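You operate a simulated robot arm through the tools that you are given. There is no shell and no other tool. Be economical: measure what you need, move in short steps, check, and stop when the job is done.

You run a simulated robot arm. Do the job below in one go: nothing can be reset, and whatever is moved stays where it is left.

Task
Zero the cycles, set 3 to go and let the pump run them down.
Fine: green selector on before the pump selector goes to run; watch it stop, with 3 on the cycle display; leave the other controls.

The check looks at the end state, three seconds after you hand in, the way a careful person would. Anything else that was tipped, shoved, dropped, spilled or broken makes it a failure.

Robot
A 7-joint arm with a two-finger parallel gripper on a trunk, on a base that drives. Base frame: it is fixed to the floor where the robot stands at the start and does not move with it; the origin is under the middle of the robot, x ahead of it, y to its left, z up. Lengths are in mm, angles in rad, forces in N, time in s.
Its first joint turns from -2.897 to 2.897 rad. Places, roughly: bar dial [1000, -400, 1100]; control selector [1000, -200, 1100]; cycle display [1100, 0, 1200]; gap selector [1000, -200, 1200]; green selector [1100, 0, 1100]; hose heat dial [1100, 100, 1100]; hose heat selector [1100, 100, 1100]; line a heat dial [1200, 300, 1100]; line a heat selector [1200, 300, 1100]; line b heat dial [1100, 200, 1100]; line b heat selector [1100, 200, 1100]; motor selector [1000, -200, 1100]; pump selector [1000, -100, 1100]; reset button [1100, -100, 1200]; stop button [1000, -200, 1200]; to go display [1100, 0, 1200]. Payload 3.43 kg.
The tool frame sits at the grasp point between the pads (the TCP): z along the fingers, y along the line on which they close. The tips reach 34 mm beyond it. The gripper opens to 128 mm. The fingers are 24 mm wide and 12 mm thick; the gripper's body (48 by 130 mm) begins 96 mm behind the TCP.
Orientation is that of the tool frame in the base frame, as a unit quaternion [w, x, y, z]. With the fingers straight down and closing along the base's y, the tool's x points along the base's -x, its y along +y and its z along -z.

Tools
- The arm moves only by the tool servo_tool. Its argument "targets" is a list of rows, each a list of 7 numbers: the shift along the tool's x, y, z in mm, then the turn, a rotation vector about the tool's x, y, z in rad, then the opening, from 0 (shut) to 1 (fully open). In form: [[tx, ty, tz, wx, wy, wz, jaw], ...]. A call has 1 to 12 rows; each row is the pose to reach, as a shift and turn from the pose commanded when the call began, along the tool's axes at that moment. Rows are played at 5 a second. More than 50 mm and 0.15 rad between two rows, or a gripper value outside its range, and nothing of the call is played. Where a pose cannot be reached the arm comes as near as it can. A force on the tool above 40 N (or 10 N above the force at the start of the call, whichever is more), or a blocked arm, ends the call early, and 0.2 s more pass. The fingers move at their own pace (about 153 mm/s each) and stop on an object; they squeeze with about 42 N. The grip force told is the motor's: it shows also when the fingers shut on nothing. Time passes only in rows, and 0.2 s behind the last, so rows that repeat a pose let the fingers close. It gives the time, the measured TCP pose, the force on the tool (base axes), the opening and the grip force at its end, in the units of the frame above (readings bear some noise), with the torque about the TCP (base axes, N m) and any sound that the robot's microphone picked up, and new pictures: "views" is both (left out), scene, wrist or none.
- Cameras (640 x 400 px; columns grow to the right, rows downward): "scene" is now at [185.6, 208.5, 1384]; the picture's right is [-0.32, -0.95, 0.00], its down [-0.34, 0.11, -0.93] and it looks along [0.88, -0.30, -0.36] (base axes); focal length 264 px, centre (320, 200). "wrist" rides on the gripper at [76, -11, -160] in the tool frame; the picture's right is [0.15, 0.99, 0.00], its down [-0.88, 0.13, -0.46] and it looks along [-0.45, 0.07, 0.89] (tool axes); focal length 234 px, centre (320, 200). There is no depth. A picture from a camera that has moved, and an enlarged one, comes with that camera's place and axes in the base frame and with its lens. The place of the scene camera against the robot may be out by one fixed shift of up to 18 mm in any direction.
- roll_base(legs): drives the robot by 1 to 6 legs, each [ahead, turn to the left] in mm and rad, along the robot's own axes; the way and the turn of a leg run together, so that a leg with both is an arc; at most 1500 mm and 3.142 rad a leg. The arm and the cameras ride along, it lands a little off, and it stops where it bumps. It gives what a move gives, and a new picture of the scene camera.
- turn_head(pan, tilt): turns the head with the scene camera to pan (to the left, within 2.094 rad either way) and tilt (down, from -0.506 to 1.204), counted from straight ahead of the robot. It gives what a move gives, and a new picture of the scene camera.
- inspect(camera, box): a new picture of the part [left, top, right, bottom] of that camera's present view, enlarged. No time passes.
- close_job(): hands the job in; it is judged then, once.

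Go step by step. Nothing tells you exact positions but the pictures and the camera data: compare them with the known pose of the tool, close in by small moves and look again before you grip or let go. The budget is 120 turns and 260 pictures, counting those below and the enlarged ones. Unless the task says otherwise, let go and move clear before handing in, and close with one line.

The tools are called after "Call:" by a JSON object that holds its "api" and its "payload". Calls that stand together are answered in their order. servo_tool: Moves the arm, as the interface text tells. Its arguments: {"type":"object","properties":{"targets":{"type":"array","items":{"type":"array","items":{"type":"number"}}},"views":{"type":"string","enum":["both","scene","wrist","none"]}},"required":["targets"]} The other tools are called the same way: roll_base (legs) drives the base; turn_head (pan, tilt) turns the head that bears the scene camera; inspect (camera, box) takes an enlarged picture of a part of a camera's view; close_job () hands the job in.

At the start:

```text
clock: 0.0
eef_pos: [664.1, -86.3, 998.6]
tcp_rot: [-0.001, 0.001, 1.0, 0.0]
ft_force: [-0.7, 0.2, -0.9]
moment: [0.02, -0.02, 0.01]
grip_width: 128.0
grip_force: 0.0
robot x, y, heading: [1.4, 5.6, -0.0]
head pan, tilt: [-0.332, 0.356]
```

scene: 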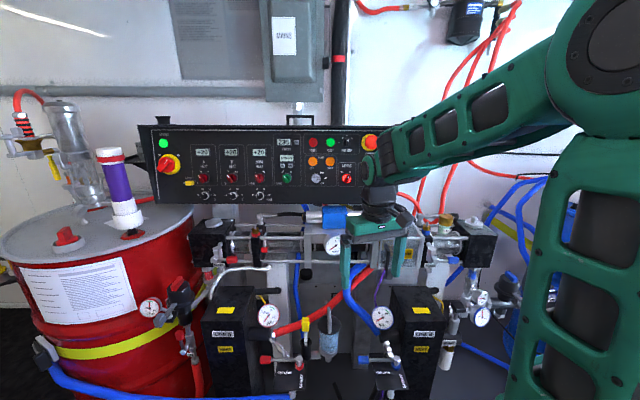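
wrist: 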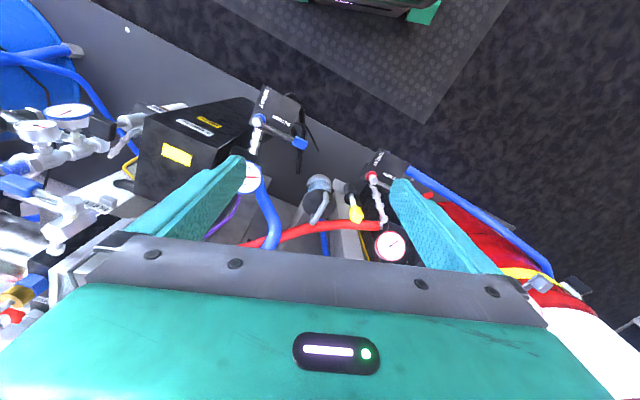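

I see a control panel ahead of the robot with the arm partly in front. I first look closer at the panel.

Call:
{"api": "inspect", "payload": {"camera": "scene", "box": [130, 115, 290, 215]}}

Call:
{"api": "inspect", "payload": {"camera": "scene", "box": [260, 120, 400, 207]}}

```text
4.00 times, centred on (210, 165) of scene
camera zoom: at [185.6, 208.5, 1384.0], right [-0.32, -0.95, 0.0], down [-0.34, 0.11, -0.93], along [0.88, -0.3, -0.36], focal length 1055 px, centre (760, 340)
```

zoom: 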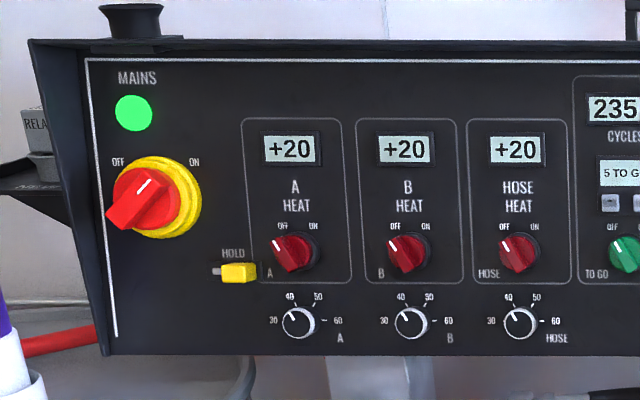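

```text
4.57 times, centred on (330, 164) of scene
camera zoom: at [185.6, 208.5, 1384.0], right [-0.32, -0.95, 0.0], down [-0.34, 0.11, -0.93], along [0.88, -0.3, -0.36], focal length 1206 px, centre (274, 367)
```

zoom: 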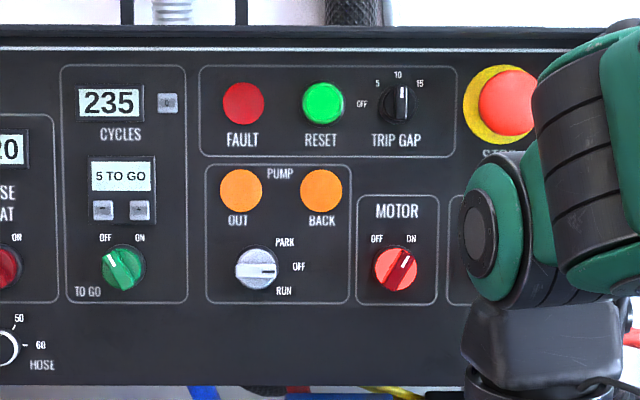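

The panel reads 235 cycles, 5 to go. Green selector is off, pump is off and motor is on. I'll raise the tool and turn it to point forward at the panel, closing the fingers.

Call:
{"api": "servo_tool", "payload": {"targets": [[10, 0, -12, 0, -0.14, 0, 0.8], [20, 0, -24, 0, -0.28, 0, 0.6], [30, 0, -36, 0, -0.42, 0, 0.4], [40, 0, -48, 0, -0.56, 0, 0.2], [50, 0, -60, 0, -0.7, 0, 0], [60, 0, -72, 0, -0.84, 0, 0], [70, 0, -84, 0, -0.98, 0, 0], [75, 0, -96, 0, -1.12, 0, 0], [80, 0, -108, 0, -1.26, 0, 0], [80, 0, -120, 0, -1.4, 0, 0], [80, 0, -120, 0, -1.5, 0, 0], [80, 0, -120, 0, -1.57, 0, 0]]}}

```text
clock: 2.6
eef_pos: [645.8, -138.2, 1251.6]
tcp_rot: [0.701, 0.0, 0.713, 0.0]
ft_force: [7.5, -1.4, -3.5]
moment: [0.0, -0.36, 0.15]
grip_width: 0.0
grip_force: 33.1
out of reach, approached as far as the arm can: row 6, 7, 8, 9, 10, 11, 12
robot x, y, heading: [4.7, 4.7, -0.003]
head pan, tilt: [-0.332, 0.356]
camera scene: at [191.4, 207.0, 1383.4], right [-0.33, -0.95, 0.0], down [-0.35, 0.11, -0.93], along [0.88, -0.3, -0.37], focal length 264 px, centre (320, 200)
camera wrist: at [485.7, -149.4, 1178.6], right [0.0, 0.99, -0.15], down [-0.44, 0.13, 0.89], along [0.9, 0.07, 0.44], focal length 234 px, centre (320, 200)
```

scene: 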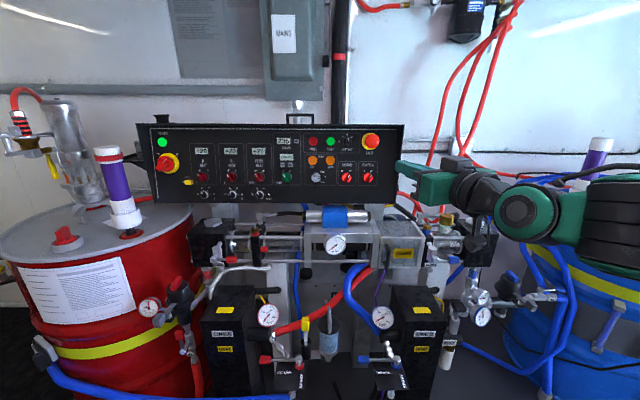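
wrist: 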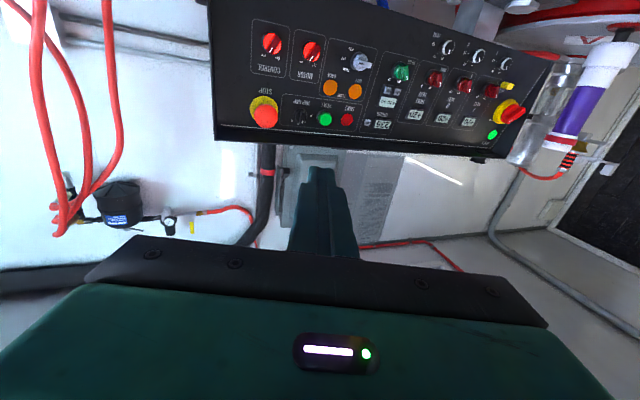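

The tool now points forward with the whole panel in view. I'll take zooms for measuring.

Call:
{"api": "inspect", "payload": {"camera": "wrist", "box": [310, 20, 438, 140]}}

Call:
{"api": "inspect", "payload": {"camera": "scene", "box": [265, 122, 393, 202]}}

```text
3.33 times, centred on (374, 80) of wrist
camera zoom: at [485.7, -149.4, 1178.6], right [0.0, 0.99, -0.15], down [-0.44, 0.13, 0.89], along [0.9, 0.07, 0.44], focal length 781 px, centre (140, 600)
```

zoom: 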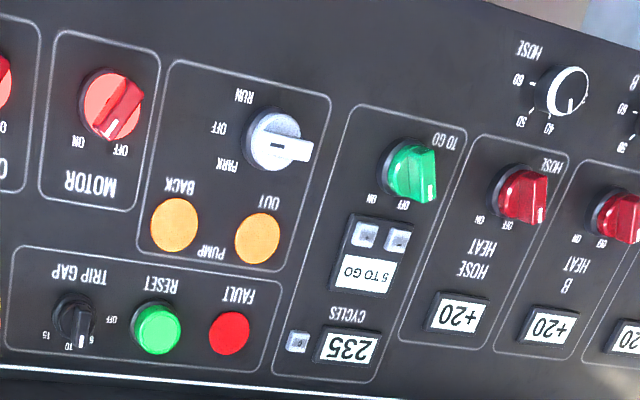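

```text
5.00 times, centred on (329, 162) of scene
camera zoom: at [191.4, 207.0, 1383.4], right [-0.33, -0.95, 0.0], down [-0.35, 0.11, -0.93], along [0.88, -0.3, -0.37], focal length 1319 px, centre (275, 390)
```

zoom: 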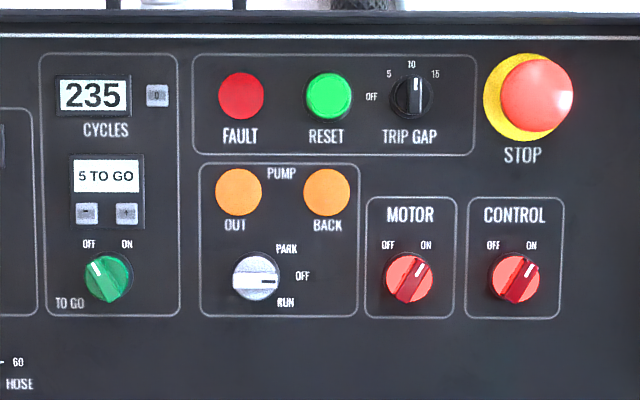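

The panel seems yawed about 0.4 rad (facing left of the robot), with "0" button near [1106,-15,1240] and green knob near [1094,28,1115]. I'll yaw the tool square to the panel and move forward partway for a closer look.

Call:
{"api": "servo_tool", "payload": {"targets": [[0, 26, 40, 0.08, 0, 0, 0], [0, 52, 80, 0.16, 0, 0, 0], [0, 78, 120, 0.24, 0, 0, 0], [0, 104, 160, 0.32, 0, 0, 0], [0, 130, 200, 0.4, 0, 0, 0], [0, 130, 200, 0.4, 0, 0, 0]]}}

```text
clock: 4.0
eef_pos: [832.2, -8.6, 1263.1]
tcp_rot: [0.697, 0.142, 0.689, -0.14]
ft_force: [-0.2, 0.0, 0.1]
moment: [0.05, -0.01, -0.03]
grip_width: 0.0
grip_force: 32.7
robot x, y, heading: [-2.1, 6.1, 0.002]
head pan, tilt: [-0.332, 0.356]
camera scene: at [185.5, 208.5, 1384.1], right [-0.32, -0.95, 0.0], down [-0.34, 0.11, -0.93], along [0.88, -0.3, -0.36], focal length 264 px, centre (320, 200)
camera wrist: at [681.1, 43.4, 1186.8], right [0.39, 0.91, -0.14], down [-0.38, 0.3, 0.88], along [0.84, -0.29, 0.46], focal length 234 px, centre (320, 200)
```

scene: 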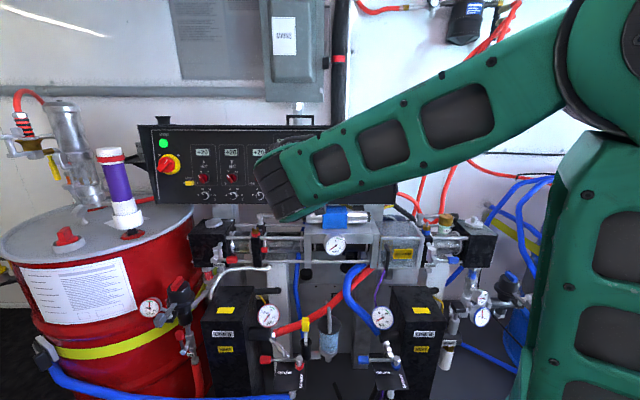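
wrist: 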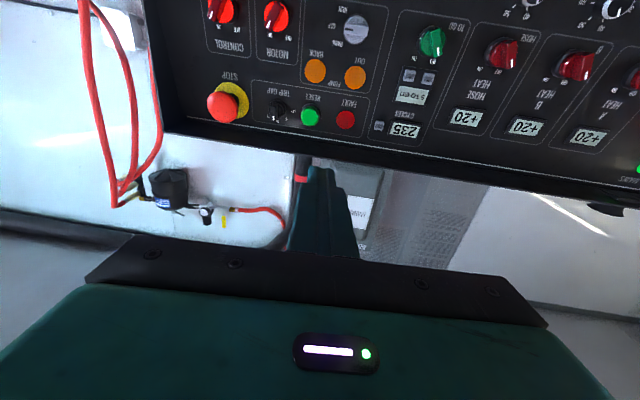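

Call:
{"api": "inspect", "payload": {"camera": "wrist", "box": [320, 0, 480, 150]}}

Call:
{"api": "inspect", "payload": {"camera": "wrist", "box": [180, 0, 380, 140]}}

```text
2.67 times, centred on (400, 75) of wrist
camera zoom: at [681.1, 43.4, 1186.8], right [0.39, 0.91, -0.14], down [-0.38, 0.3, 0.88], along [0.84, -0.29, 0.46], focal length 624 px, centre (107, 533)
```

zoom: 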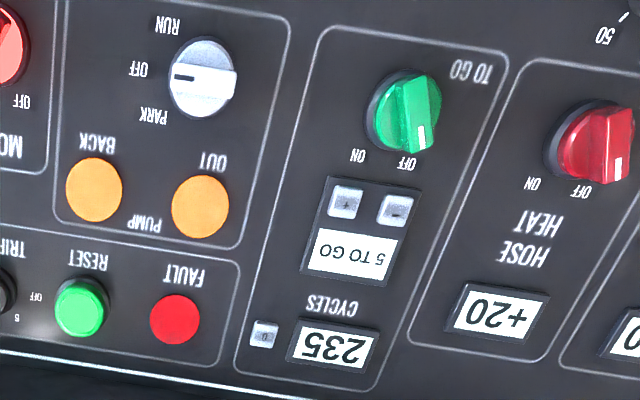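

```text
2.86 times, centred on (280, 70) of wrist
camera zoom: at [681.1, 43.4, 1186.8], right [0.39, 0.91, -0.14], down [-0.38, 0.3, 0.88], along [0.84, -0.29, 0.46], focal length 669 px, centre (434, 571)
```

zoom: 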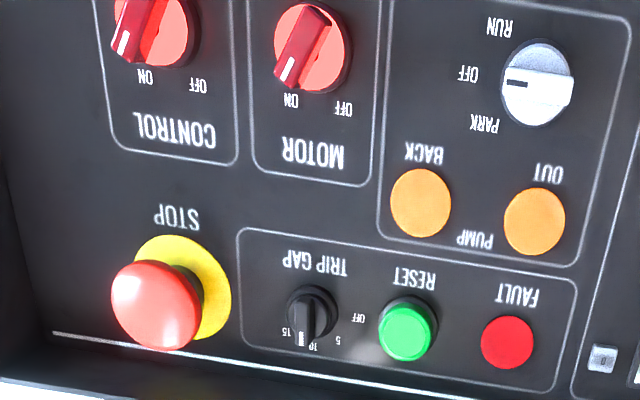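

Triangulating from the two wrist views: "0" button ≈ [1093,-18,1244], green ≈ [1079,23,1124], pump ≈ [1047,-72,1124]; the panel is yawed ≈0.34 and leans back ≈0.22. I'll square up and stop about 40 mm short of the "0" button.

Call:
{"api": "servo_tool", "payload": {"targets": [[1, 18, 34, -0.012, 0.044, 0, 0], [2, 36, 69, -0.024, 0.088, 0, 0], [3, 54, 103, -0.036, 0.132, 0, 0], [4, 72, 138, -0.048, 0.176, 0, 0], [5, 89, 172, -0.06, 0.22, 0, 0], [5, 89, 172, -0.06, 0.22, 0, 0]], "views": "wrist"}}

Call:
{"api": "inspect", "payload": {"camera": "wrist", "box": [240, 70, 432, 190]}}

```text
clock: 5.4
eef_pos: [1023.7, 5.4, 1260.5]
tcp_rot: [0.62, 0.135, 0.766, -0.103]
ft_force: [-0.8, 1.0, 0.7]
moment: [0.02, 0.01, -0.01]
grip_width: 0.1
grip_force: 33.5
robot x, y, heading: [-1.3, 3.9, 0.004]
head pan, tilt: [-0.332, 0.356]
camera wrist: at [857.8, 52.1, 1220.4], right [0.3, 0.94, -0.13], down [-0.21, 0.2, 0.96], along [0.93, -0.26, 0.26], focal length 234 px, centre (320, 200)
```

wrist: 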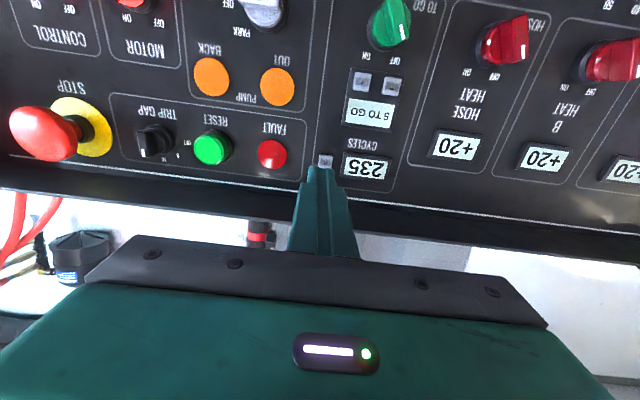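

```text
3.33 times, centred on (336, 130) of wrist
camera zoom: at [857.8, 52.1, 1220.4], right [0.3, 0.94, -0.13], down [-0.21, 0.2, 0.96], along [0.93, -0.26, 0.26], focal length 781 px, centre (267, 433)
```

zoom: 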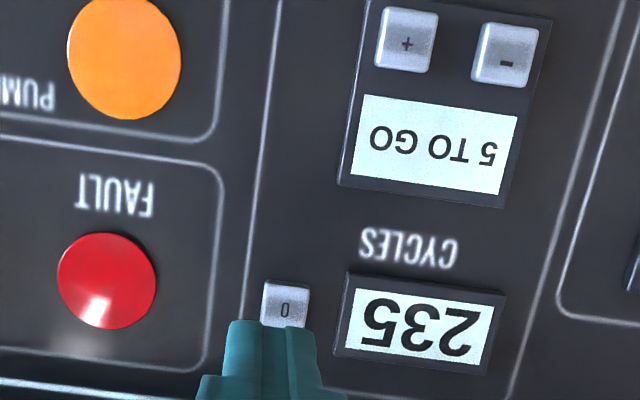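

The tip is lined up vertically with the "0" button and needs ~5 mm to the left. I advance to just short.

Call:
{"api": "servo_tool", "payload": {"targets": [[0, 5, 0, 0, 0, 0, 0], [0, 5, 15, 0, 0, 0, 0], [0, 5, 28, 0, 0, 0, 0], [0, 5, 28, 0, 0, 0, 0]], "views": "none"}}

Call:
{"api": "inspect", "payload": {"camera": "wrist", "box": [240, 70, 432, 190]}}

```text
clock: 6.4
eef_pos: [1050.5, 1.2, 1255.1]
tcp_rot: [0.621, 0.136, 0.765, -0.105]
ft_force: [-0.6, 0.2, 0.9]
moment: [-0.01, -0.01, 0.01]
grip_width: 0.0
grip_force: 32.9
robot x, y, heading: [1.1, 5.8, 0.001]
head pan, tilt: [-0.332, 0.356]
```

```text
3.33 times, centred on (336, 130) of wrist
camera zoom: at [884.7, 47.8, 1215.6], right [0.3, 0.94, -0.13], down [-0.21, 0.2, 0.96], along [0.93, -0.26, 0.26], focal length 781 px, centre (267, 433)
```

zoom: 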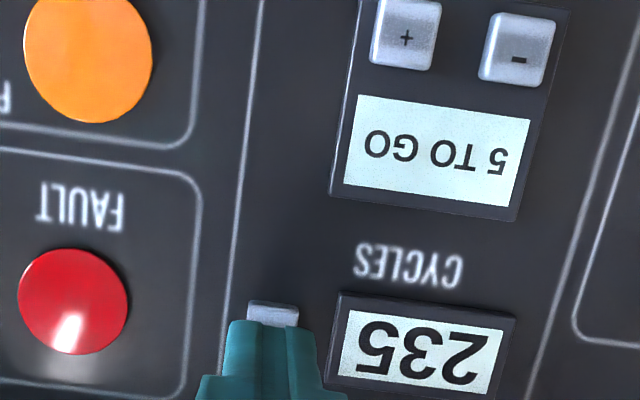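

Centred on "0", about 10 mm short. Pressing now in small steps.

Call:
{"api": "servo_tool", "payload": {"targets": [[-1, 0, 5, 0, 0, 0, 0], [-1, 0, 9, 0, 0, 0, 0], [-1, 0, 12, 0, 0, 0, 0], [-1, 0, 14, 0, 0, 0, 0], [-1, 0, 16, 0, 0, 0, 0]], "views": "none"}}

Call:
{"api": "inspect", "payload": {"camera": "wrist", "box": [240, 70, 432, 190]}}

```text
clock: 7.6
eef_pos: [1067.3, -6.2, 1252.3]
tcp_rot: [0.621, 0.135, 0.765, -0.103]
ft_force: [-0.2, -0.3, -0.2]
moment: [0.01, 0.01, -0.01]
grip_width: 0.0
grip_force: 32.8
robot x, y, heading: [0.1, 4.8, -0.007]
head pan, tilt: [-0.332, 0.356]
```

```text
3.33 times, centred on (336, 130) of wrist
camera zoom: at [901.0, 42.1, 1212.9], right [0.3, 0.94, -0.13], down [-0.21, 0.2, 0.96], along [0.93, -0.26, 0.26], focal length 781 px, centre (267, 433)
```

zoom: 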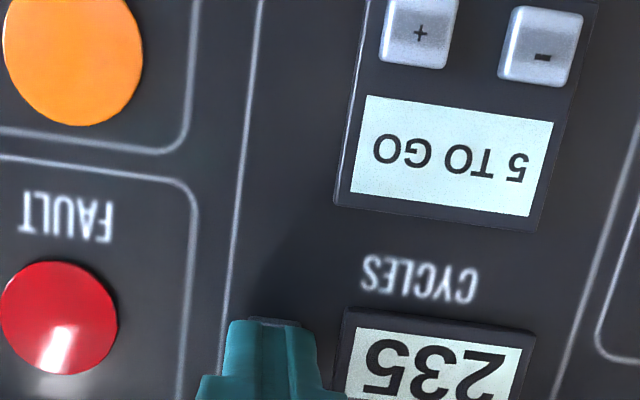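

No contact yet. Continue forward in 2 mm steps.

Call:
{"api": "servo_tool", "payload": {"targets": [[0, 0, 2, 0, 0, 0, 0], [0, 0, 4, 0, 0, 0, 0], [0, 0, 6, 0, 0, 0, 0], [0, 0, 8, 0, 0, 0, 0]], "views": "none"}}

Call:
{"api": "inspect", "payload": {"camera": "wrist", "box": [240, 70, 432, 190]}}

```text
clock: 8.6
eef_pos: [1074.8, -7.1, 1251.8]
tcp_rot: [0.621, 0.135, 0.765, -0.103]
ft_force: [-3.5, 0.4, -0.1]
moment: [0.03, 0.02, -0.05]
grip_width: 0.2
grip_force: 32.6
robot x, y, heading: [0.5, 8.0, -0.003]
head pan, tilt: [-0.332, 0.356]
heard: click
```

```text
3.33 times, centred on (336, 130) of wrist
camera zoom: at [908.9, 40.3, 1212.0], right [0.3, 0.94, -0.13], down [-0.21, 0.2, 0.96], along [0.93, -0.26, 0.26], focal length 781 px, centre (267, 433)
```

zoom: 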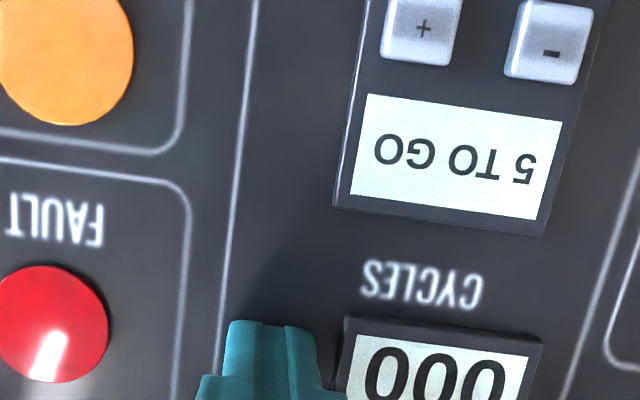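

Cycles read 000. Back off and move over to the "−" button (51 mm left, 80 mm down along panel), stopping short to look.

Call:
{"api": "servo_tool", "payload": {"targets": [[0, 0, -15, 0, 0, 0, 0], [0, 0, -30, 0, 0, 0, 0], [27, 17, -30, 0, 0, 0, 0], [54, 34, -30, 0, 0, 0, 0], [81, 52, -30, 0, 0, 0, 0], [81, 52, -20, 0, 0, 0, 0], [81, 52, -20, 0, 0, 0, 0]], "views": "none"}}

Call:
{"api": "inspect", "payload": {"camera": "wrist", "box": [240, 70, 432, 190]}}

```text
clock: 10.2
eef_pos: [1057.8, 54.6, 1176.1]
tcp_rot: [0.621, 0.135, 0.765, -0.103]
ft_force: [0.2, 0.1, 0.6]
moment: [0.01, -0.01, -0.01]
grip_width: 0.1
grip_force: 32.6
robot x, y, heading: [-1.2, 4.6, -0.003]
head pan, tilt: [-0.332, 0.356]
```

```text
3.33 times, centred on (336, 130) of wrist
camera zoom: at [893.0, 101.9, 1136.6], right [0.3, 0.94, -0.13], down [-0.21, 0.2, 0.96], along [0.93, -0.26, 0.26], focal length 781 px, centre (267, 433)
```

zoom: 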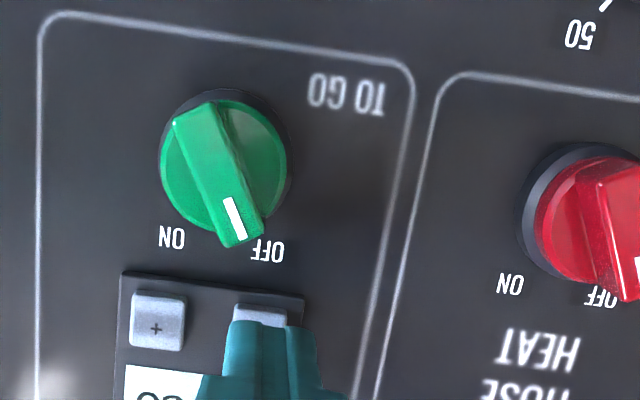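

Lined up with "−", ~19 mm short. One press and back off.

Call:
{"api": "servo_tool", "payload": {"targets": [[0, -1, 10, 0, 0, 0, 0], [0, -1, 15, 0, 0, 0, 0], [0, -1, 18, 0, 0, 0, 0], [0, -1, 20, 0, 0, 0, 0], [0, -1, 10, 0, 0, 0, 0], [0, -1, -5, 0, 0, 0, 0], [-30, -1, -15, 0, 0, 0, 0]], "views": "wrist"}}

Call:
{"api": "inspect", "payload": {"camera": "wrist", "box": [240, 70, 432, 190]}}

```text
clock: 11.8
eef_pos: [1048.0, 57.4, 1208.9]
tcp_rot: [0.62, 0.135, 0.766, -0.104]
ft_force: [0.7, 0.2, -0.6]
moment: [-0.01, -0.05, 0.01]
grip_width: 0.1
grip_force: 33.1
robot x, y, heading: [-0.4, 2.0, 0.0]
head pan, tilt: [-0.332, 0.356]
heard: click
camera wrist: at [883.0, 104.7, 1169.0], right [0.3, 0.94, -0.13], down [-0.21, 0.2, 0.96], along [0.93, -0.26, 0.26], focal length 234 px, centre (320, 200)
```

wrist: 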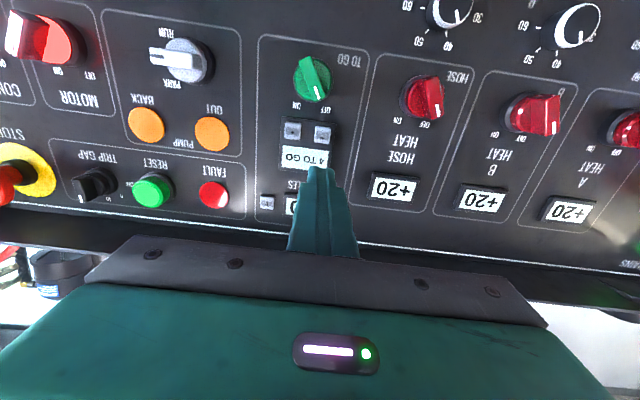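

```text
3.33 times, centred on (336, 130) of wrist
camera zoom: at [883.0, 104.7, 1169.0], right [0.3, 0.94, -0.13], down [-0.21, 0.2, 0.96], along [0.93, -0.26, 0.26], focal length 781 px, centre (267, 433)
```

zoom: 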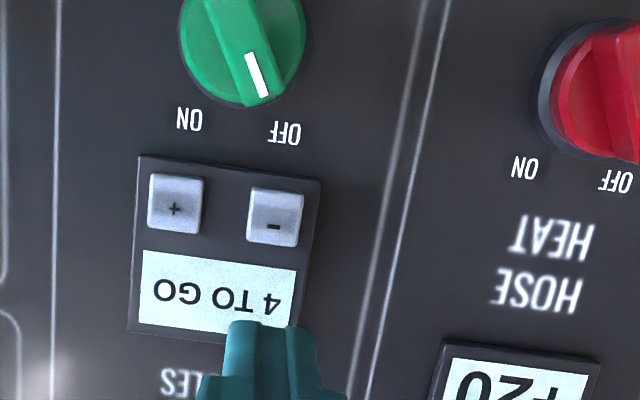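

4 TO GO now. Repeat the same press once more.

Call:
{"api": "servo_tool", "payload": {"targets": [[30, 0, 10, 0, 0, 0, 0], [30, 0, 25, 0, 0, 0, 0], [30, 0, 30, 0, 0, 0, 0], [30, 0, 33, 0, 0, 0, 0], [30, 0, 35, 0, 0, 0, 0], [30, 0, 25, 0, 0, 0, 0], [30, 0, 10, 0, 0, 0, 0], [0, 0, 0, 0, 0, 0, 0]], "views": "none"}}

Call:
{"api": "inspect", "payload": {"camera": "wrist", "box": [240, 70, 432, 190]}}

```text
clock: 13.6
eef_pos: [1048.3, 57.4, 1208.4]
tcp_rot: [0.62, 0.135, 0.766, -0.104]
ft_force: [-0.7, -0.1, -0.1]
moment: [0.01, -0.01, -0.03]
grip_width: 0.0
grip_force: 33.0
robot x, y, heading: [0.8, 5.3, 0.001]
head pan, tilt: [-0.332, 0.356]
heard: click
```

```text
3.33 times, centred on (336, 130) of wrist
camera zoom: at [882.8, 103.5, 1169.2], right [0.3, 0.94, -0.13], down [-0.21, 0.2, 0.96], along [0.93, -0.26, 0.26], focal length 781 px, centre (267, 433)
```

zoom: 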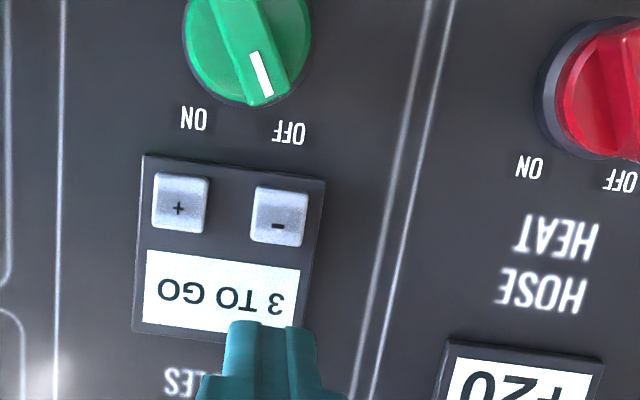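

3 TO GO is set. Now I move in front of the green selector with fingers opened ~32 mm and rolled −0.45 to match its handle at OFF.

Call:
{"api": "servo_tool", "payload": {"targets": [[0, 0, -10, 0, 0, -0.1, 0.1], [25, -5, -10, 0, 0, -0.2, 0.2], [50, -11, -10, 0, 0, -0.33, 0.25], [73, -16, -10, 0, 0, -0.45, 0.25], [73, -16, -2, 0, 0, -0.45, 0.25], [73, -16, -2, 0, 0, -0.45, 0.25]], "views": "wrist"}}

Call:
{"api": "inspect", "payload": {"camera": "wrist", "box": [240, 90, 400, 210]}}

```text
clock: 15.0
eef_pos: [1026.9, 45.6, 1138.3]
tcp_rot: [0.582, -0.039, 0.776, -0.24]
ft_force: [0.1, -1.1, -0.3]
moment: [-0.02, 0.02, 0.01]
grip_width: 32.0
grip_force: 0.1
robot x, y, heading: [6.1, 3.6, 0.003]
head pan, tilt: [-0.332, 0.356]
camera wrist: at [853.9, 62.8, 1110.1], right [0.17, 0.82, -0.54], down [-0.11, 0.56, 0.82], along [0.98, -0.08, 0.19], focal length 234 px, centre (320, 200)
```

wrist: 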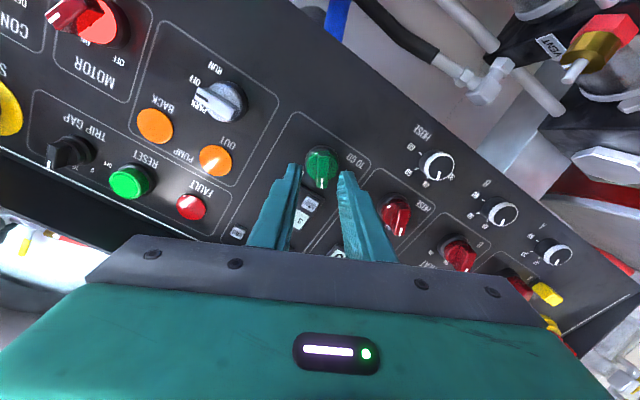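

```text
3.33 times, centred on (320, 150) of wrist
camera zoom: at [853.9, 62.8, 1110.1], right [0.17, 0.82, -0.54], down [-0.11, 0.56, 0.82], along [0.98, -0.08, 0.19], focal length 781 px, centre (320, 367)
```

zoom: 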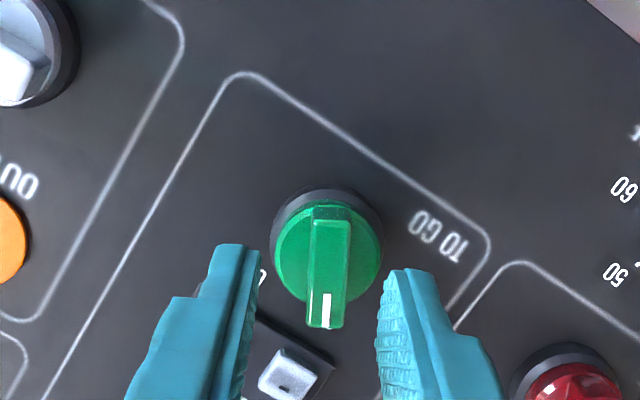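

Handle nearly aligned; it needs ~3 mm left and −0.08 roll more. Advance 18 mm and check.

Call:
{"api": "servo_tool", "payload": {"targets": [[-1, 3, 0, 0, 0, -0.08, 0.25], [-1, 3, 10, 0, 0, -0.08, 0.25], [-1, 3, 18, 0, 0, -0.08, 0.25], [-1, 3, 18, 0, 0, -0.08, 0.25]], "views": "none"}}

Call:
{"api": "inspect", "payload": {"camera": "wrist", "box": [240, 90, 400, 210]}}

```text
clock: 16.0
eef_pos: [1044.9, 44.7, 1133.7]
tcp_rot: [0.572, -0.07, 0.774, -0.262]
ft_force: [-0.1, 0.6, -1.2]
moment: [0.0, 0.05, -0.02]
grip_width: 31.8
grip_force: 0.1
robot x, y, heading: [4.1, 6.7, 0.005]
head pan, tilt: [-0.332, 0.356]
```

```text
3.33 times, centred on (320, 150) of wrist
camera zoom: at [870.3, 55.3, 1108.8], right [0.14, 0.78, -0.6], down [-0.1, 0.62, 0.78], along [0.99, -0.05, 0.16], focal length 781 px, centre (320, 367)
```

zoom: 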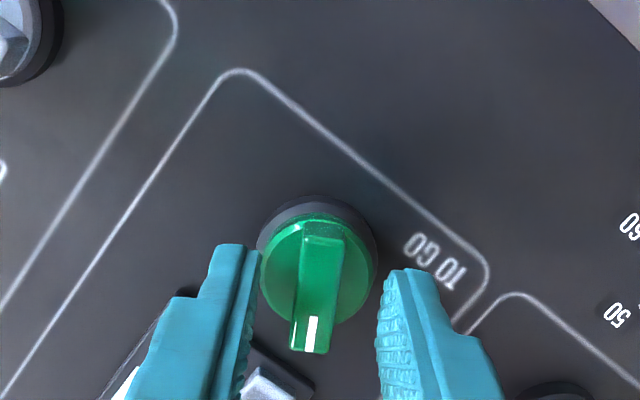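

Call:
{"api": "servo_tool", "payload": {"targets": [[0, 0, 5, 0, 0, 0, 0.25], [0, 0, 10, 0, 0, 0, 0.25], [0, 0, 10, 0, 0, 0, 0.25]], "views": "none"}}

Call:
{"api": "inspect", "payload": {"camera": "wrist", "box": [240, 90, 400, 210]}}

```text
clock: 16.6
eef_pos: [1034.5, 42.9, 1144.0]
tcp_rot: [0.576, -0.069, 0.772, -0.261]
ft_force: [1.0, -0.4, -1.6]
moment: [-0.06, -0.14, -0.11]
grip_width: 32.1
grip_force: 0.1
robot x, y, heading: [1.1, 1.9, 0.005]
head pan, tilt: [-0.332, 0.356]
stopped in row 2: the force on the tool passed its limit at 52 N (the readings are from after the stop); the commanded pose is now the measured one
```

```text
3.33 times, centred on (320, 150) of wrist
camera zoom: at [861.2, 55.1, 1118.4], right [0.14, 0.78, -0.6], down [-0.11, 0.62, 0.78], along [0.98, -0.05, 0.17], focal length 781 px, centre (320, 367)
```

zoom: 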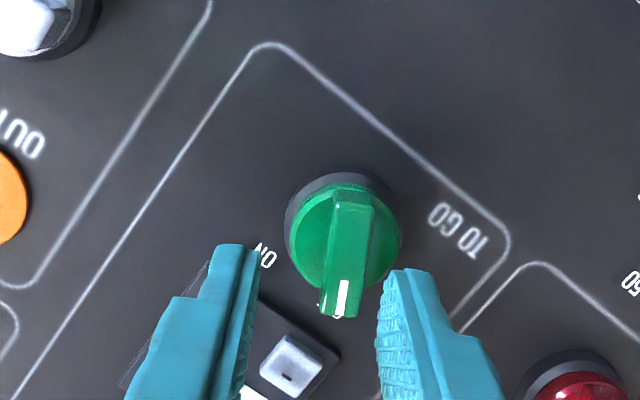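

The tip touched something (probably the knob's disc) and bounced back about 15 mm; nothing looks changed. I return to the pose before contact and close there.

Call:
{"api": "servo_tool", "payload": {"targets": [[4, 8.5, 0, 0, 0, 0, 0.25], [4, 8.5, 6, 0, 0, 0, 0.25], [4, 8.5, 11, 0, 0, 0, 0.25], [4, 8.5, 11, 0, 0, 0, 0.25]], "views": "wrist"}}

Call:
{"api": "inspect", "payload": {"camera": "wrist", "box": [240, 90, 400, 210]}}

```text
clock: 17.6
eef_pos: [1047.2, 46.1, 1135.9]
tcp_rot: [0.576, -0.069, 0.771, -0.262]
ft_force: [-0.9, -1.0, -0.3]
moment: [-0.01, -0.01, -0.01]
grip_width: 32.0
grip_force: 0.1
robot x, y, heading: [0.9, 6.7, 0.001]
head pan, tilt: [-0.332, 0.356]
camera wrist: at [873.0, 56.6, 1109.1], right [0.14, 0.78, -0.6], down [-0.11, 0.62, 0.78], along [0.98, -0.05, 0.17], focal length 234 px, centre (320, 200)
```

wrist: 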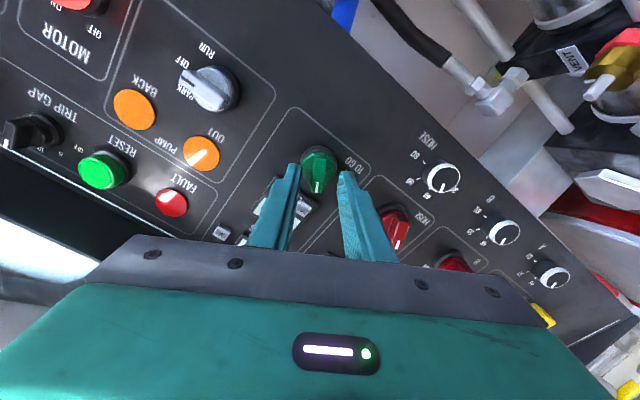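

```text
3.33 times, centred on (320, 150) of wrist
camera zoom: at [873.0, 56.6, 1109.1], right [0.14, 0.78, -0.6], down [-0.11, 0.62, 0.78], along [0.98, -0.05, 0.17], focal length 781 px, centre (320, 367)
```

zoom: 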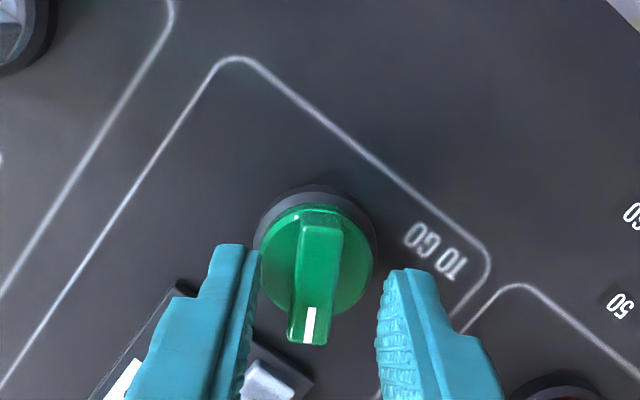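

The fingers straddle the handle; closing on it.

Call:
{"api": "servo_tool", "payload": {"targets": [[0, 0, 0, 0, 0, 0, 0.15], [0, 0, 0, 0, 0, 0, 0.0], [0, 0, 0, 0, 0, 0, 0.0]], "views": "none"}}

Call:
{"api": "inspect", "payload": {"camera": "wrist", "box": [240, 90, 400, 210]}}

```text
clock: 18.4
eef_pos: [1046.7, 43.8, 1136.9]
tcp_rot: [0.575, -0.068, 0.772, -0.263]
ft_force: [-3.4, -8.4, 5.6]
moment: [-0.02, 0.37, -0.43]
grip_width: 11.2
grip_force: 44.5
robot x, y, heading: [-1.0, 5.8, -0.001]
head pan, tilt: [-0.332, 0.356]
```

```text
3.33 times, centred on (320, 150) of wrist
camera zoom: at [872.8, 55.2, 1109.8], right [0.15, 0.78, -0.6], down [-0.11, 0.62, 0.78], along [0.98, -0.05, 0.17], focal length 781 px, centre (320, 367)
```

zoom: 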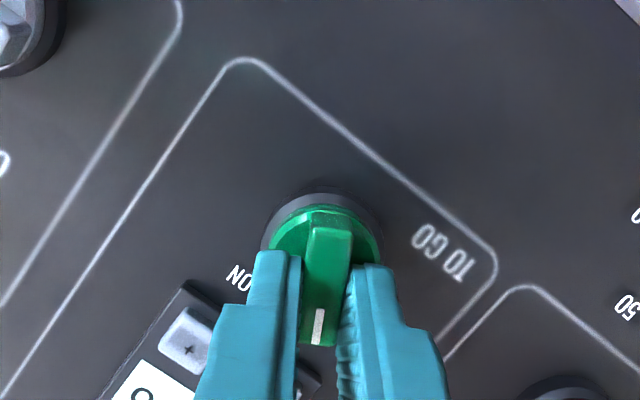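

Gripped on the handle (11 mm). Turning clockwise to ON by about 1.05 rad.

Call:
{"api": "servo_tool", "payload": {"targets": [[0.2, -0.7, 0, 0, 0, 0.14, 0], [0.5, -1.3, 0, 0, 0, 0.28, 0], [0.8, -2, 0, 0, 0, 0.42, 0], [1.3, -2.5, 0, 0, 0, 0.56, 0], [1.8, -3, 0, 0, 0, 0.7, 0], [2.4, -3.4, 0, 0, 0, 0.84, 0], [3, -3.7, 0, 0, 0, 0.98, 0], [3.4, -3.8, 0, 0, 0, 1.06, 0]], "views": "wrist"}}

Call:
{"api": "inspect", "payload": {"camera": "wrist", "box": [240, 90, 400, 210]}}

```text
clock: 20.2
eef_pos: [1043.7, 39.6, 1133.9]
tcp_rot: [0.63, 0.331, 0.7, 0.066]
ft_force: [19.6, -13.6, 23.8]
moment: [-1.1, -0.68, 0.51]
grip_width: 11.6
grip_force: 44.6
robot x, y, heading: [-2.7, -0.8, -0.0]
head pan, tilt: [-0.332, 0.356]
camera wrist: at [893.6, 123.6, 1098.6], right [0.38, 0.84, 0.38], down [-0.38, -0.23, 0.89], along [0.84, -0.48, 0.24], focal length 234 px, centre (320, 200)
```

wrist: 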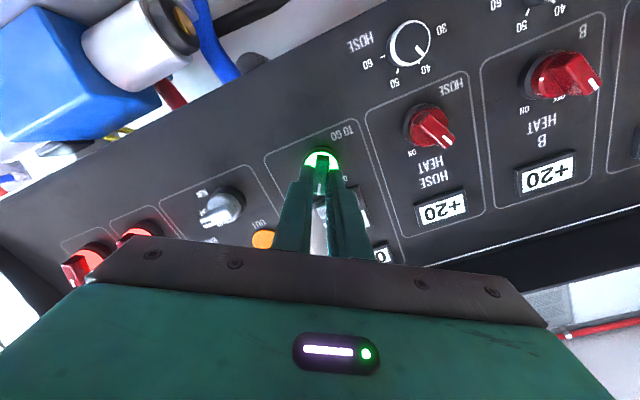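

```text
3.33 times, centred on (320, 150) of wrist
camera zoom: at [893.6, 123.6, 1098.6], right [0.38, 0.84, 0.38], down [-0.38, -0.23, 0.89], along [0.84, -0.48, 0.24], focal length 781 px, centre (320, 367)
```

zoom: 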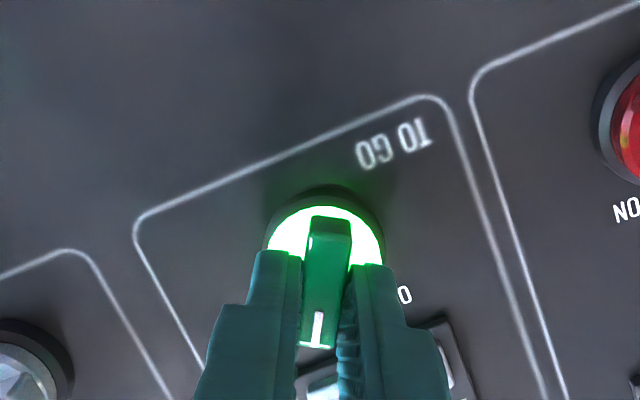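

The green selector lit up: ON. Ease off slightly, open and back straight out.

Call:
{"api": "servo_tool", "payload": {"targets": [[0, 0, 0, 0, 0, -0.05, 0], [0, 0, 0, 0, 0, -0.05, 0.2], [0, 0, -1, 0, 0, -0.05, 0.25], [0, 0, -15, 0, 0, -0.05, 0.25], [0, 0, -40, 0, 0, -0.05, 0.25], [0, 0, -70, 0, 0, -0.05, 0.25], [0, 0, -70, 0, 0, -0.05, 0.25]], "views": "wrist"}}

Call:
{"api": "inspect", "payload": {"camera": "wrist", "box": [180, 80, 436, 240]}}

```text
clock: 21.8
eef_pos: [979.5, 63.6, 1148.7]
tcp_rot: [0.63, 0.313, 0.709, 0.05]
ft_force: [0.2, 0.1, -0.3]
moment: [-0.03, 0.0, -0.02]
grip_width: 32.1
grip_force: 0.0
robot x, y, heading: [-3.1, 4.3, -0.003]
head pan, tilt: [-0.332, 0.356]
camera wrist: at [826.7, 144.7, 1111.5], right [0.38, 0.87, 0.33], down [-0.36, -0.19, 0.91], along [0.85, -0.46, 0.24], focal length 234 px, centre (320, 200)
```

wrist: 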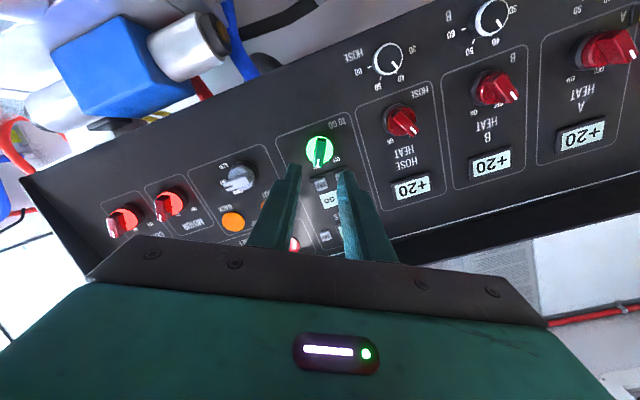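

```text
2.50 times, centred on (308, 160) of wrist
camera zoom: at [826.7, 144.7, 1111.5], right [0.38, 0.87, 0.33], down [-0.36, -0.19, 0.91], along [0.85, -0.46, 0.24], focal length 585 px, centre (350, 300)
```

zoom: 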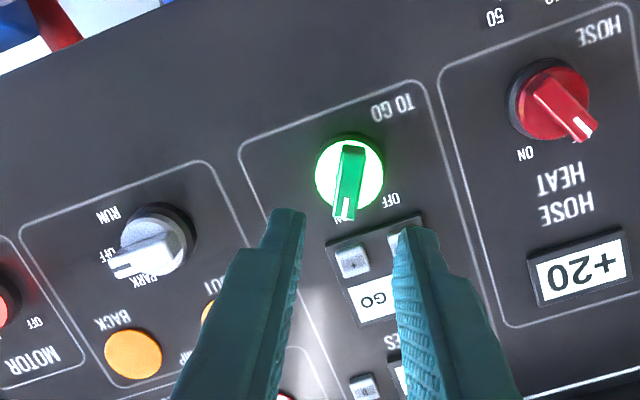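

Green is on, displays intact. Next I travel in front of the pump selector (~[1041,-67,1125]) and roll the gripper so it can straddle the horizontal handle.

Call:
{"api": "servo_tool", "payload": {"targets": [[-5, -9, 0, 0, 0, -0.14, 0.25], [-10, -18, 0, 0, 0, -0.28, 0.25], [-15, -28, 0, 0, 0, -0.42, 0.25], [-20, -38, 0, 0, 0, -0.56, 0.25], [-25, -48, 0, 0, 0, -0.7, 0.25], [-30, -58, 0, 0, 0, -0.84, 0.25], [-35, -68, 0, 0, 0, -0.98, 0.25], [-40, -78, 0, 0, 0, -1.12, 0.25], [-45, -87, 0, 0, 0, -1.26, 0.25], [-47, -91, 0, 0, 0, -1.4, 0.25], [-47, -91, 0, 0, 0, -1.54, 0.25], [-47, -91, 0, 0, 0, -1.67, 0.25]], "views": "wrist"}}

```text
clock: 24.4
eef_pos: [945.2, -32.2, 1146.3]
tcp_rot: [0.459, -0.316, 0.707, -0.435]
ft_force: [0.2, -0.3, 0.4]
moment: [0.01, -0.02, -0.02]
grip_width: 32.1
grip_force: 0.0
robot x, y, heading: [0.6, 4.9, 0.0]
head pan, tilt: [-0.332, 0.356]
camera wrist: at [769.7, -50.3, 1160.9], right [-0.1, 0.29, -0.95], down [-0.09, 0.95, 0.3], along [0.99, 0.12, -0.07], focal length 234 px, centre (320, 200)
```

wrist: 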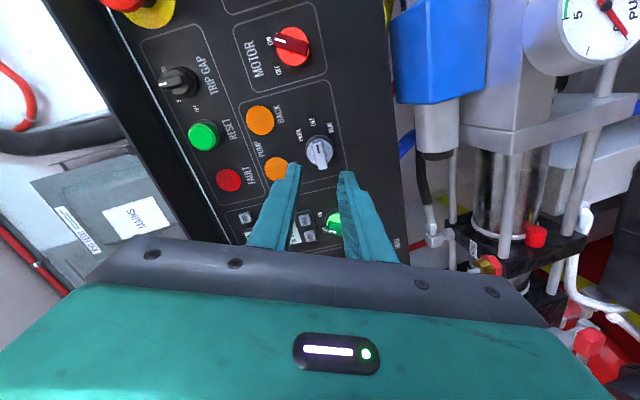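

Call:
{"api": "servo_tool", "payload": {"targets": [[0, 0, 8, 0, 0, -0.13, 0.25], [0, 0, 16, 0, 0, -0.26, 0.25], [0, 0, 25, 0, 0, -0.4, 0.25], [0, 0, 25, 0, 0, -0.4, 0.25]], "views": "none"}}

Call:
{"api": "inspect", "payload": {"camera": "wrist", "box": [240, 90, 400, 210]}}

```text
clock: 25.4
eef_pos: [970.4, -41.1, 1140.9]
tcp_rot: [0.364, -0.45, 0.631, -0.517]
ft_force: [0.6, 0.3, 0.4]
moment: [0.0, 0.02, -0.01]
grip_width: 32.0
grip_force: 0.1
robot x, y, heading: [2.1, -0.1, -0.001]
head pan, tilt: [-0.332, 0.356]
```

```text
3.33 times, centred on (320, 150) of wrist
camera zoom: at [799.2, -61.9, 1185.4], right [-0.24, -0.08, -0.97], down [-0.16, 0.99, -0.04], along [0.96, 0.14, -0.25], focal length 781 px, centre (320, 367)
```

zoom: 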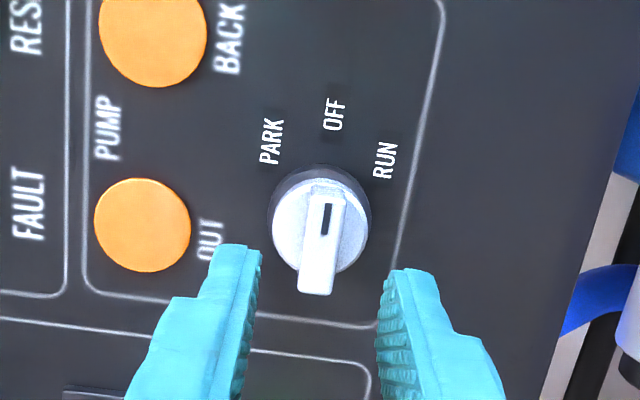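

Well aligned with the handle. Advance 32 mm and check.

Call:
{"api": "servo_tool", "payload": {"targets": [[1, 1, 12, 0, 0, -0.02, 0.3], [1, 1, 24, 0, 0, -0.02, 0.3], [1, 1, 32, 0, 0, -0.02, 0.3], [1, 1, 32, 0, 0, -0.02, 0.3]], "views": "none"}}

Call:
{"api": "inspect", "payload": {"camera": "wrist", "box": [240, 90, 400, 210]}}

```text
clock: 26.4
eef_pos: [997.6, -53.7, 1133.5]
tcp_rot: [0.36, -0.457, 0.626, -0.52]
ft_force: [-0.5, 0.4, -0.6]
moment: [-0.03, 0.04, -0.04]
grip_width: 38.3
grip_force: 0.1
robot x, y, heading: [-0.6, 3.8, -0.001]
head pan, tilt: [-0.332, 0.356]
```

```text
3.33 times, centred on (320, 150) of wrist
camera zoom: at [827.5, -73.3, 1179.7], right [-0.24, -0.1, -0.97], down [-0.16, 0.99, -0.06], along [0.96, 0.14, -0.26], focal length 781 px, centre (320, 367)
```

zoom: 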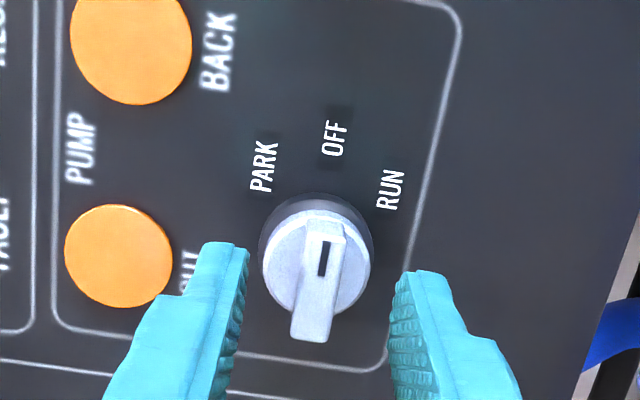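

Call:
{"api": "servo_tool", "payload": {"targets": [[-3, 0, 5, 0, 0, 0, 0.3], [-3, 0, 9, 0, 0, 0, 0.3], [-3, 0, 9, 0, 0, 0, 0.3]], "views": "none"}}

Call:
{"api": "inspect", "payload": {"camera": "wrist", "box": [240, 90, 400, 210]}}

```text
clock: 27.2
eef_pos: [1007.4, -52.3, 1131.3]
tcp_rot: [0.359, -0.456, 0.626, -0.52]
ft_force: [0.0, 0.1, 0.5]
moment: [-0.02, 0.04, -0.02]
grip_width: 38.6
grip_force: 0.1
robot x, y, heading: [4.5, 3.3, 0.004]
head pan, tilt: [-0.332, 0.356]
```

```text
3.33 times, centred on (320, 150) of wrist
camera zoom: at [837.0, -73.2, 1177.4], right [-0.24, -0.1, -0.97], down [-0.16, 0.99, -0.06], along [0.96, 0.14, -0.26], focal length 781 px, centre (320, 367)
```

zoom: 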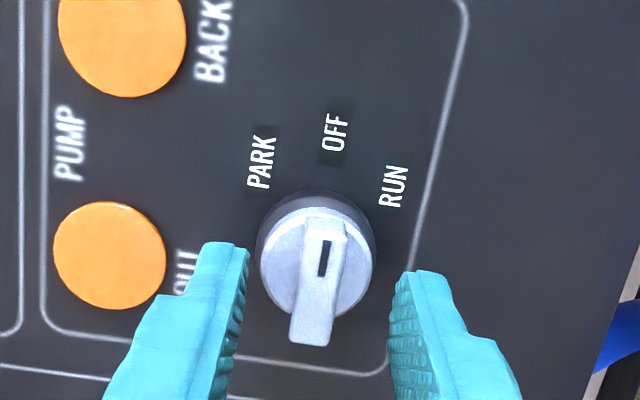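

Call:
{"api": "servo_tool", "payload": {"targets": [[0, 0, 2, 0, 0, 0, 0.3], [0, 0, 2, 0, 0, 0, 0.15], [0, 0, 2, 0, 0, 0, 0.0], [0, 0, 2, 0, 0, 0, 0.0]], "views": "none"}}

Call:
{"api": "inspect", "payload": {"camera": "wrist", "box": [240, 90, 400, 210]}}

```text
clock: 28.2
eef_pos: [1009.6, -53.0, 1131.2]
tcp_rot: [0.36, -0.456, 0.627, -0.52]
ft_force: [7.2, 0.0, 5.8]
moment: [-0.26, -0.67, 0.25]
grip_width: 11.1
grip_force: 44.8
robot x, y, heading: [-2.4, 1.5, -0.003]
head pan, tilt: [-0.332, 0.356]
```

```text
3.33 times, centred on (320, 150) of wrist
camera zoom: at [839.1, -74.2, 1177.5], right [-0.24, -0.1, -0.97], down [-0.16, 0.99, -0.06], along [0.96, 0.14, -0.25], focal length 781 px, centre (320, 367)
```

zoom: 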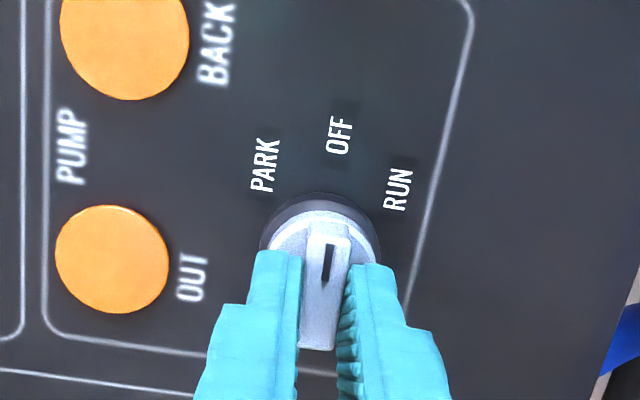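

Gripped. Turning clockwise toward RUN.

Call:
{"api": "servo_tool", "payload": {"targets": [[0.2, -0.5, 0, 0, 0, 0.14, 0], [0.4, -1, 0, 0, 0, 0.28, 0], [0.7, -1.5, 0, 0, 0, 0.42, 0], [1.1, -2, 0, 0, 0, 0.56, 0], [1.5, -2.3, 0, 0, 0, 0.68, 0], [1.8, -2.5, 0, 0, 0, 0.78, 0]], "views": "wrist"}}

Call:
{"api": "inspect", "payload": {"camera": "wrist", "box": [240, 90, 400, 210]}}

```text
clock: 29.6
eef_pos: [1009.0, -54.3, 1133.9]
tcp_rot: [0.53, -0.184, 0.753, -0.344]
ft_force: [9.0, 1.0, 5.8]
moment: [-0.25, -1.13, 0.7]
grip_width: 10.8
grip_force: 45.0
robot x, y, heading: [4.9, 6.6, -0.001]
head pan, tilt: [-0.332, 0.356]
camera wrist: at [832.4, -59.2, 1124.0], right [0.03, 0.59, -0.8], down [-0.08, 0.8, 0.59], along [1.0, 0.05, 0.08], focal length 234 px, centre (320, 200)
```

wrist: 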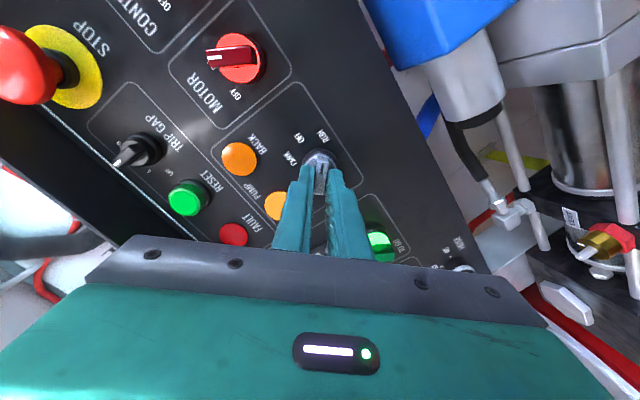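

```text
3.33 times, centred on (320, 150) of wrist
camera zoom: at [832.4, -59.2, 1124.0], right [0.03, 0.59, -0.8], down [-0.08, 0.8, 0.59], along [1.0, 0.05, 0.08], focal length 781 px, centre (320, 367)
```

zoom: 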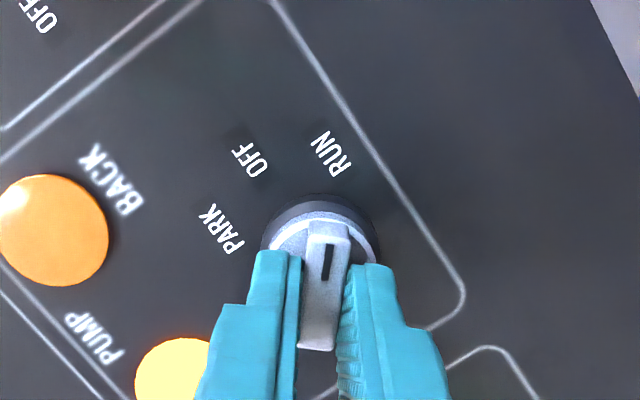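

The OUT lamp lit: the pump is running. Let go, back straight out and watch the displays.

Call:
{"api": "servo_tool", "payload": {"targets": [[0, 0, 0, 0, 0, 0, 0.15], [0, 0, 0, 0, 0, 0, 0.28], [0, 0, -10, 0, 0, 0, 0.28], [0, 0, -35, 0, 0, 0, 0.28], [0, 0, -70, 0, 0, 0, 0.28], [0, 0, -110, 0, 0, 0, 0.28]], "views": "wrist"}}

Call:
{"api": "inspect", "payload": {"camera": "wrist", "box": [190, 80, 446, 240]}}

```text
clock: 31.0
eef_pos: [909.3, -19.7, 1153.7]
tcp_rot: [0.529, -0.185, 0.753, -0.345]
ft_force: [0.4, 0.0, -0.5]
moment: [0.02, -0.06, -0.01]
grip_width: 35.6
grip_force: 0.1
robot x, y, heading: [1.8, 7.7, -0.001]
head pan, tilt: [-0.332, 0.356]
camera wrist: at [732.3, -24.3, 1144.1], right [0.03, 0.59, -0.8], down [-0.08, 0.8, 0.59], along [1.0, 0.05, 0.07], focal length 234 px, centre (320, 200)
```

wrist: 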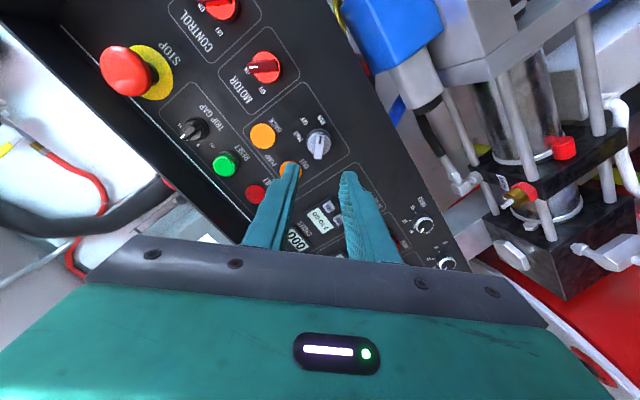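

```text
2.50 times, centred on (318, 160) of wrist
camera zoom: at [732.3, -24.3, 1144.1], right [0.03, 0.59, -0.8], down [-0.08, 0.8, 0.59], along [1.0, 0.05, 0.07], focal length 585 px, centre (325, 300)
```

zoom: 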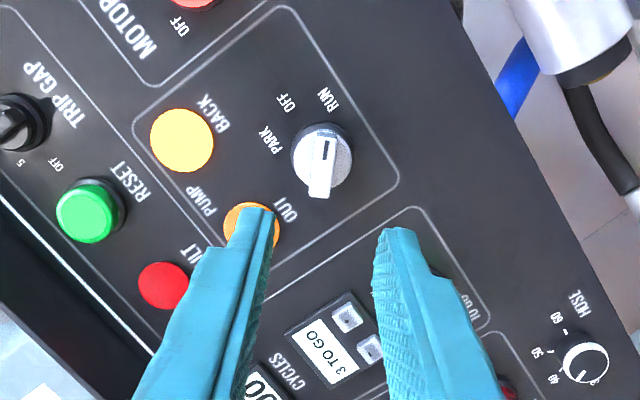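

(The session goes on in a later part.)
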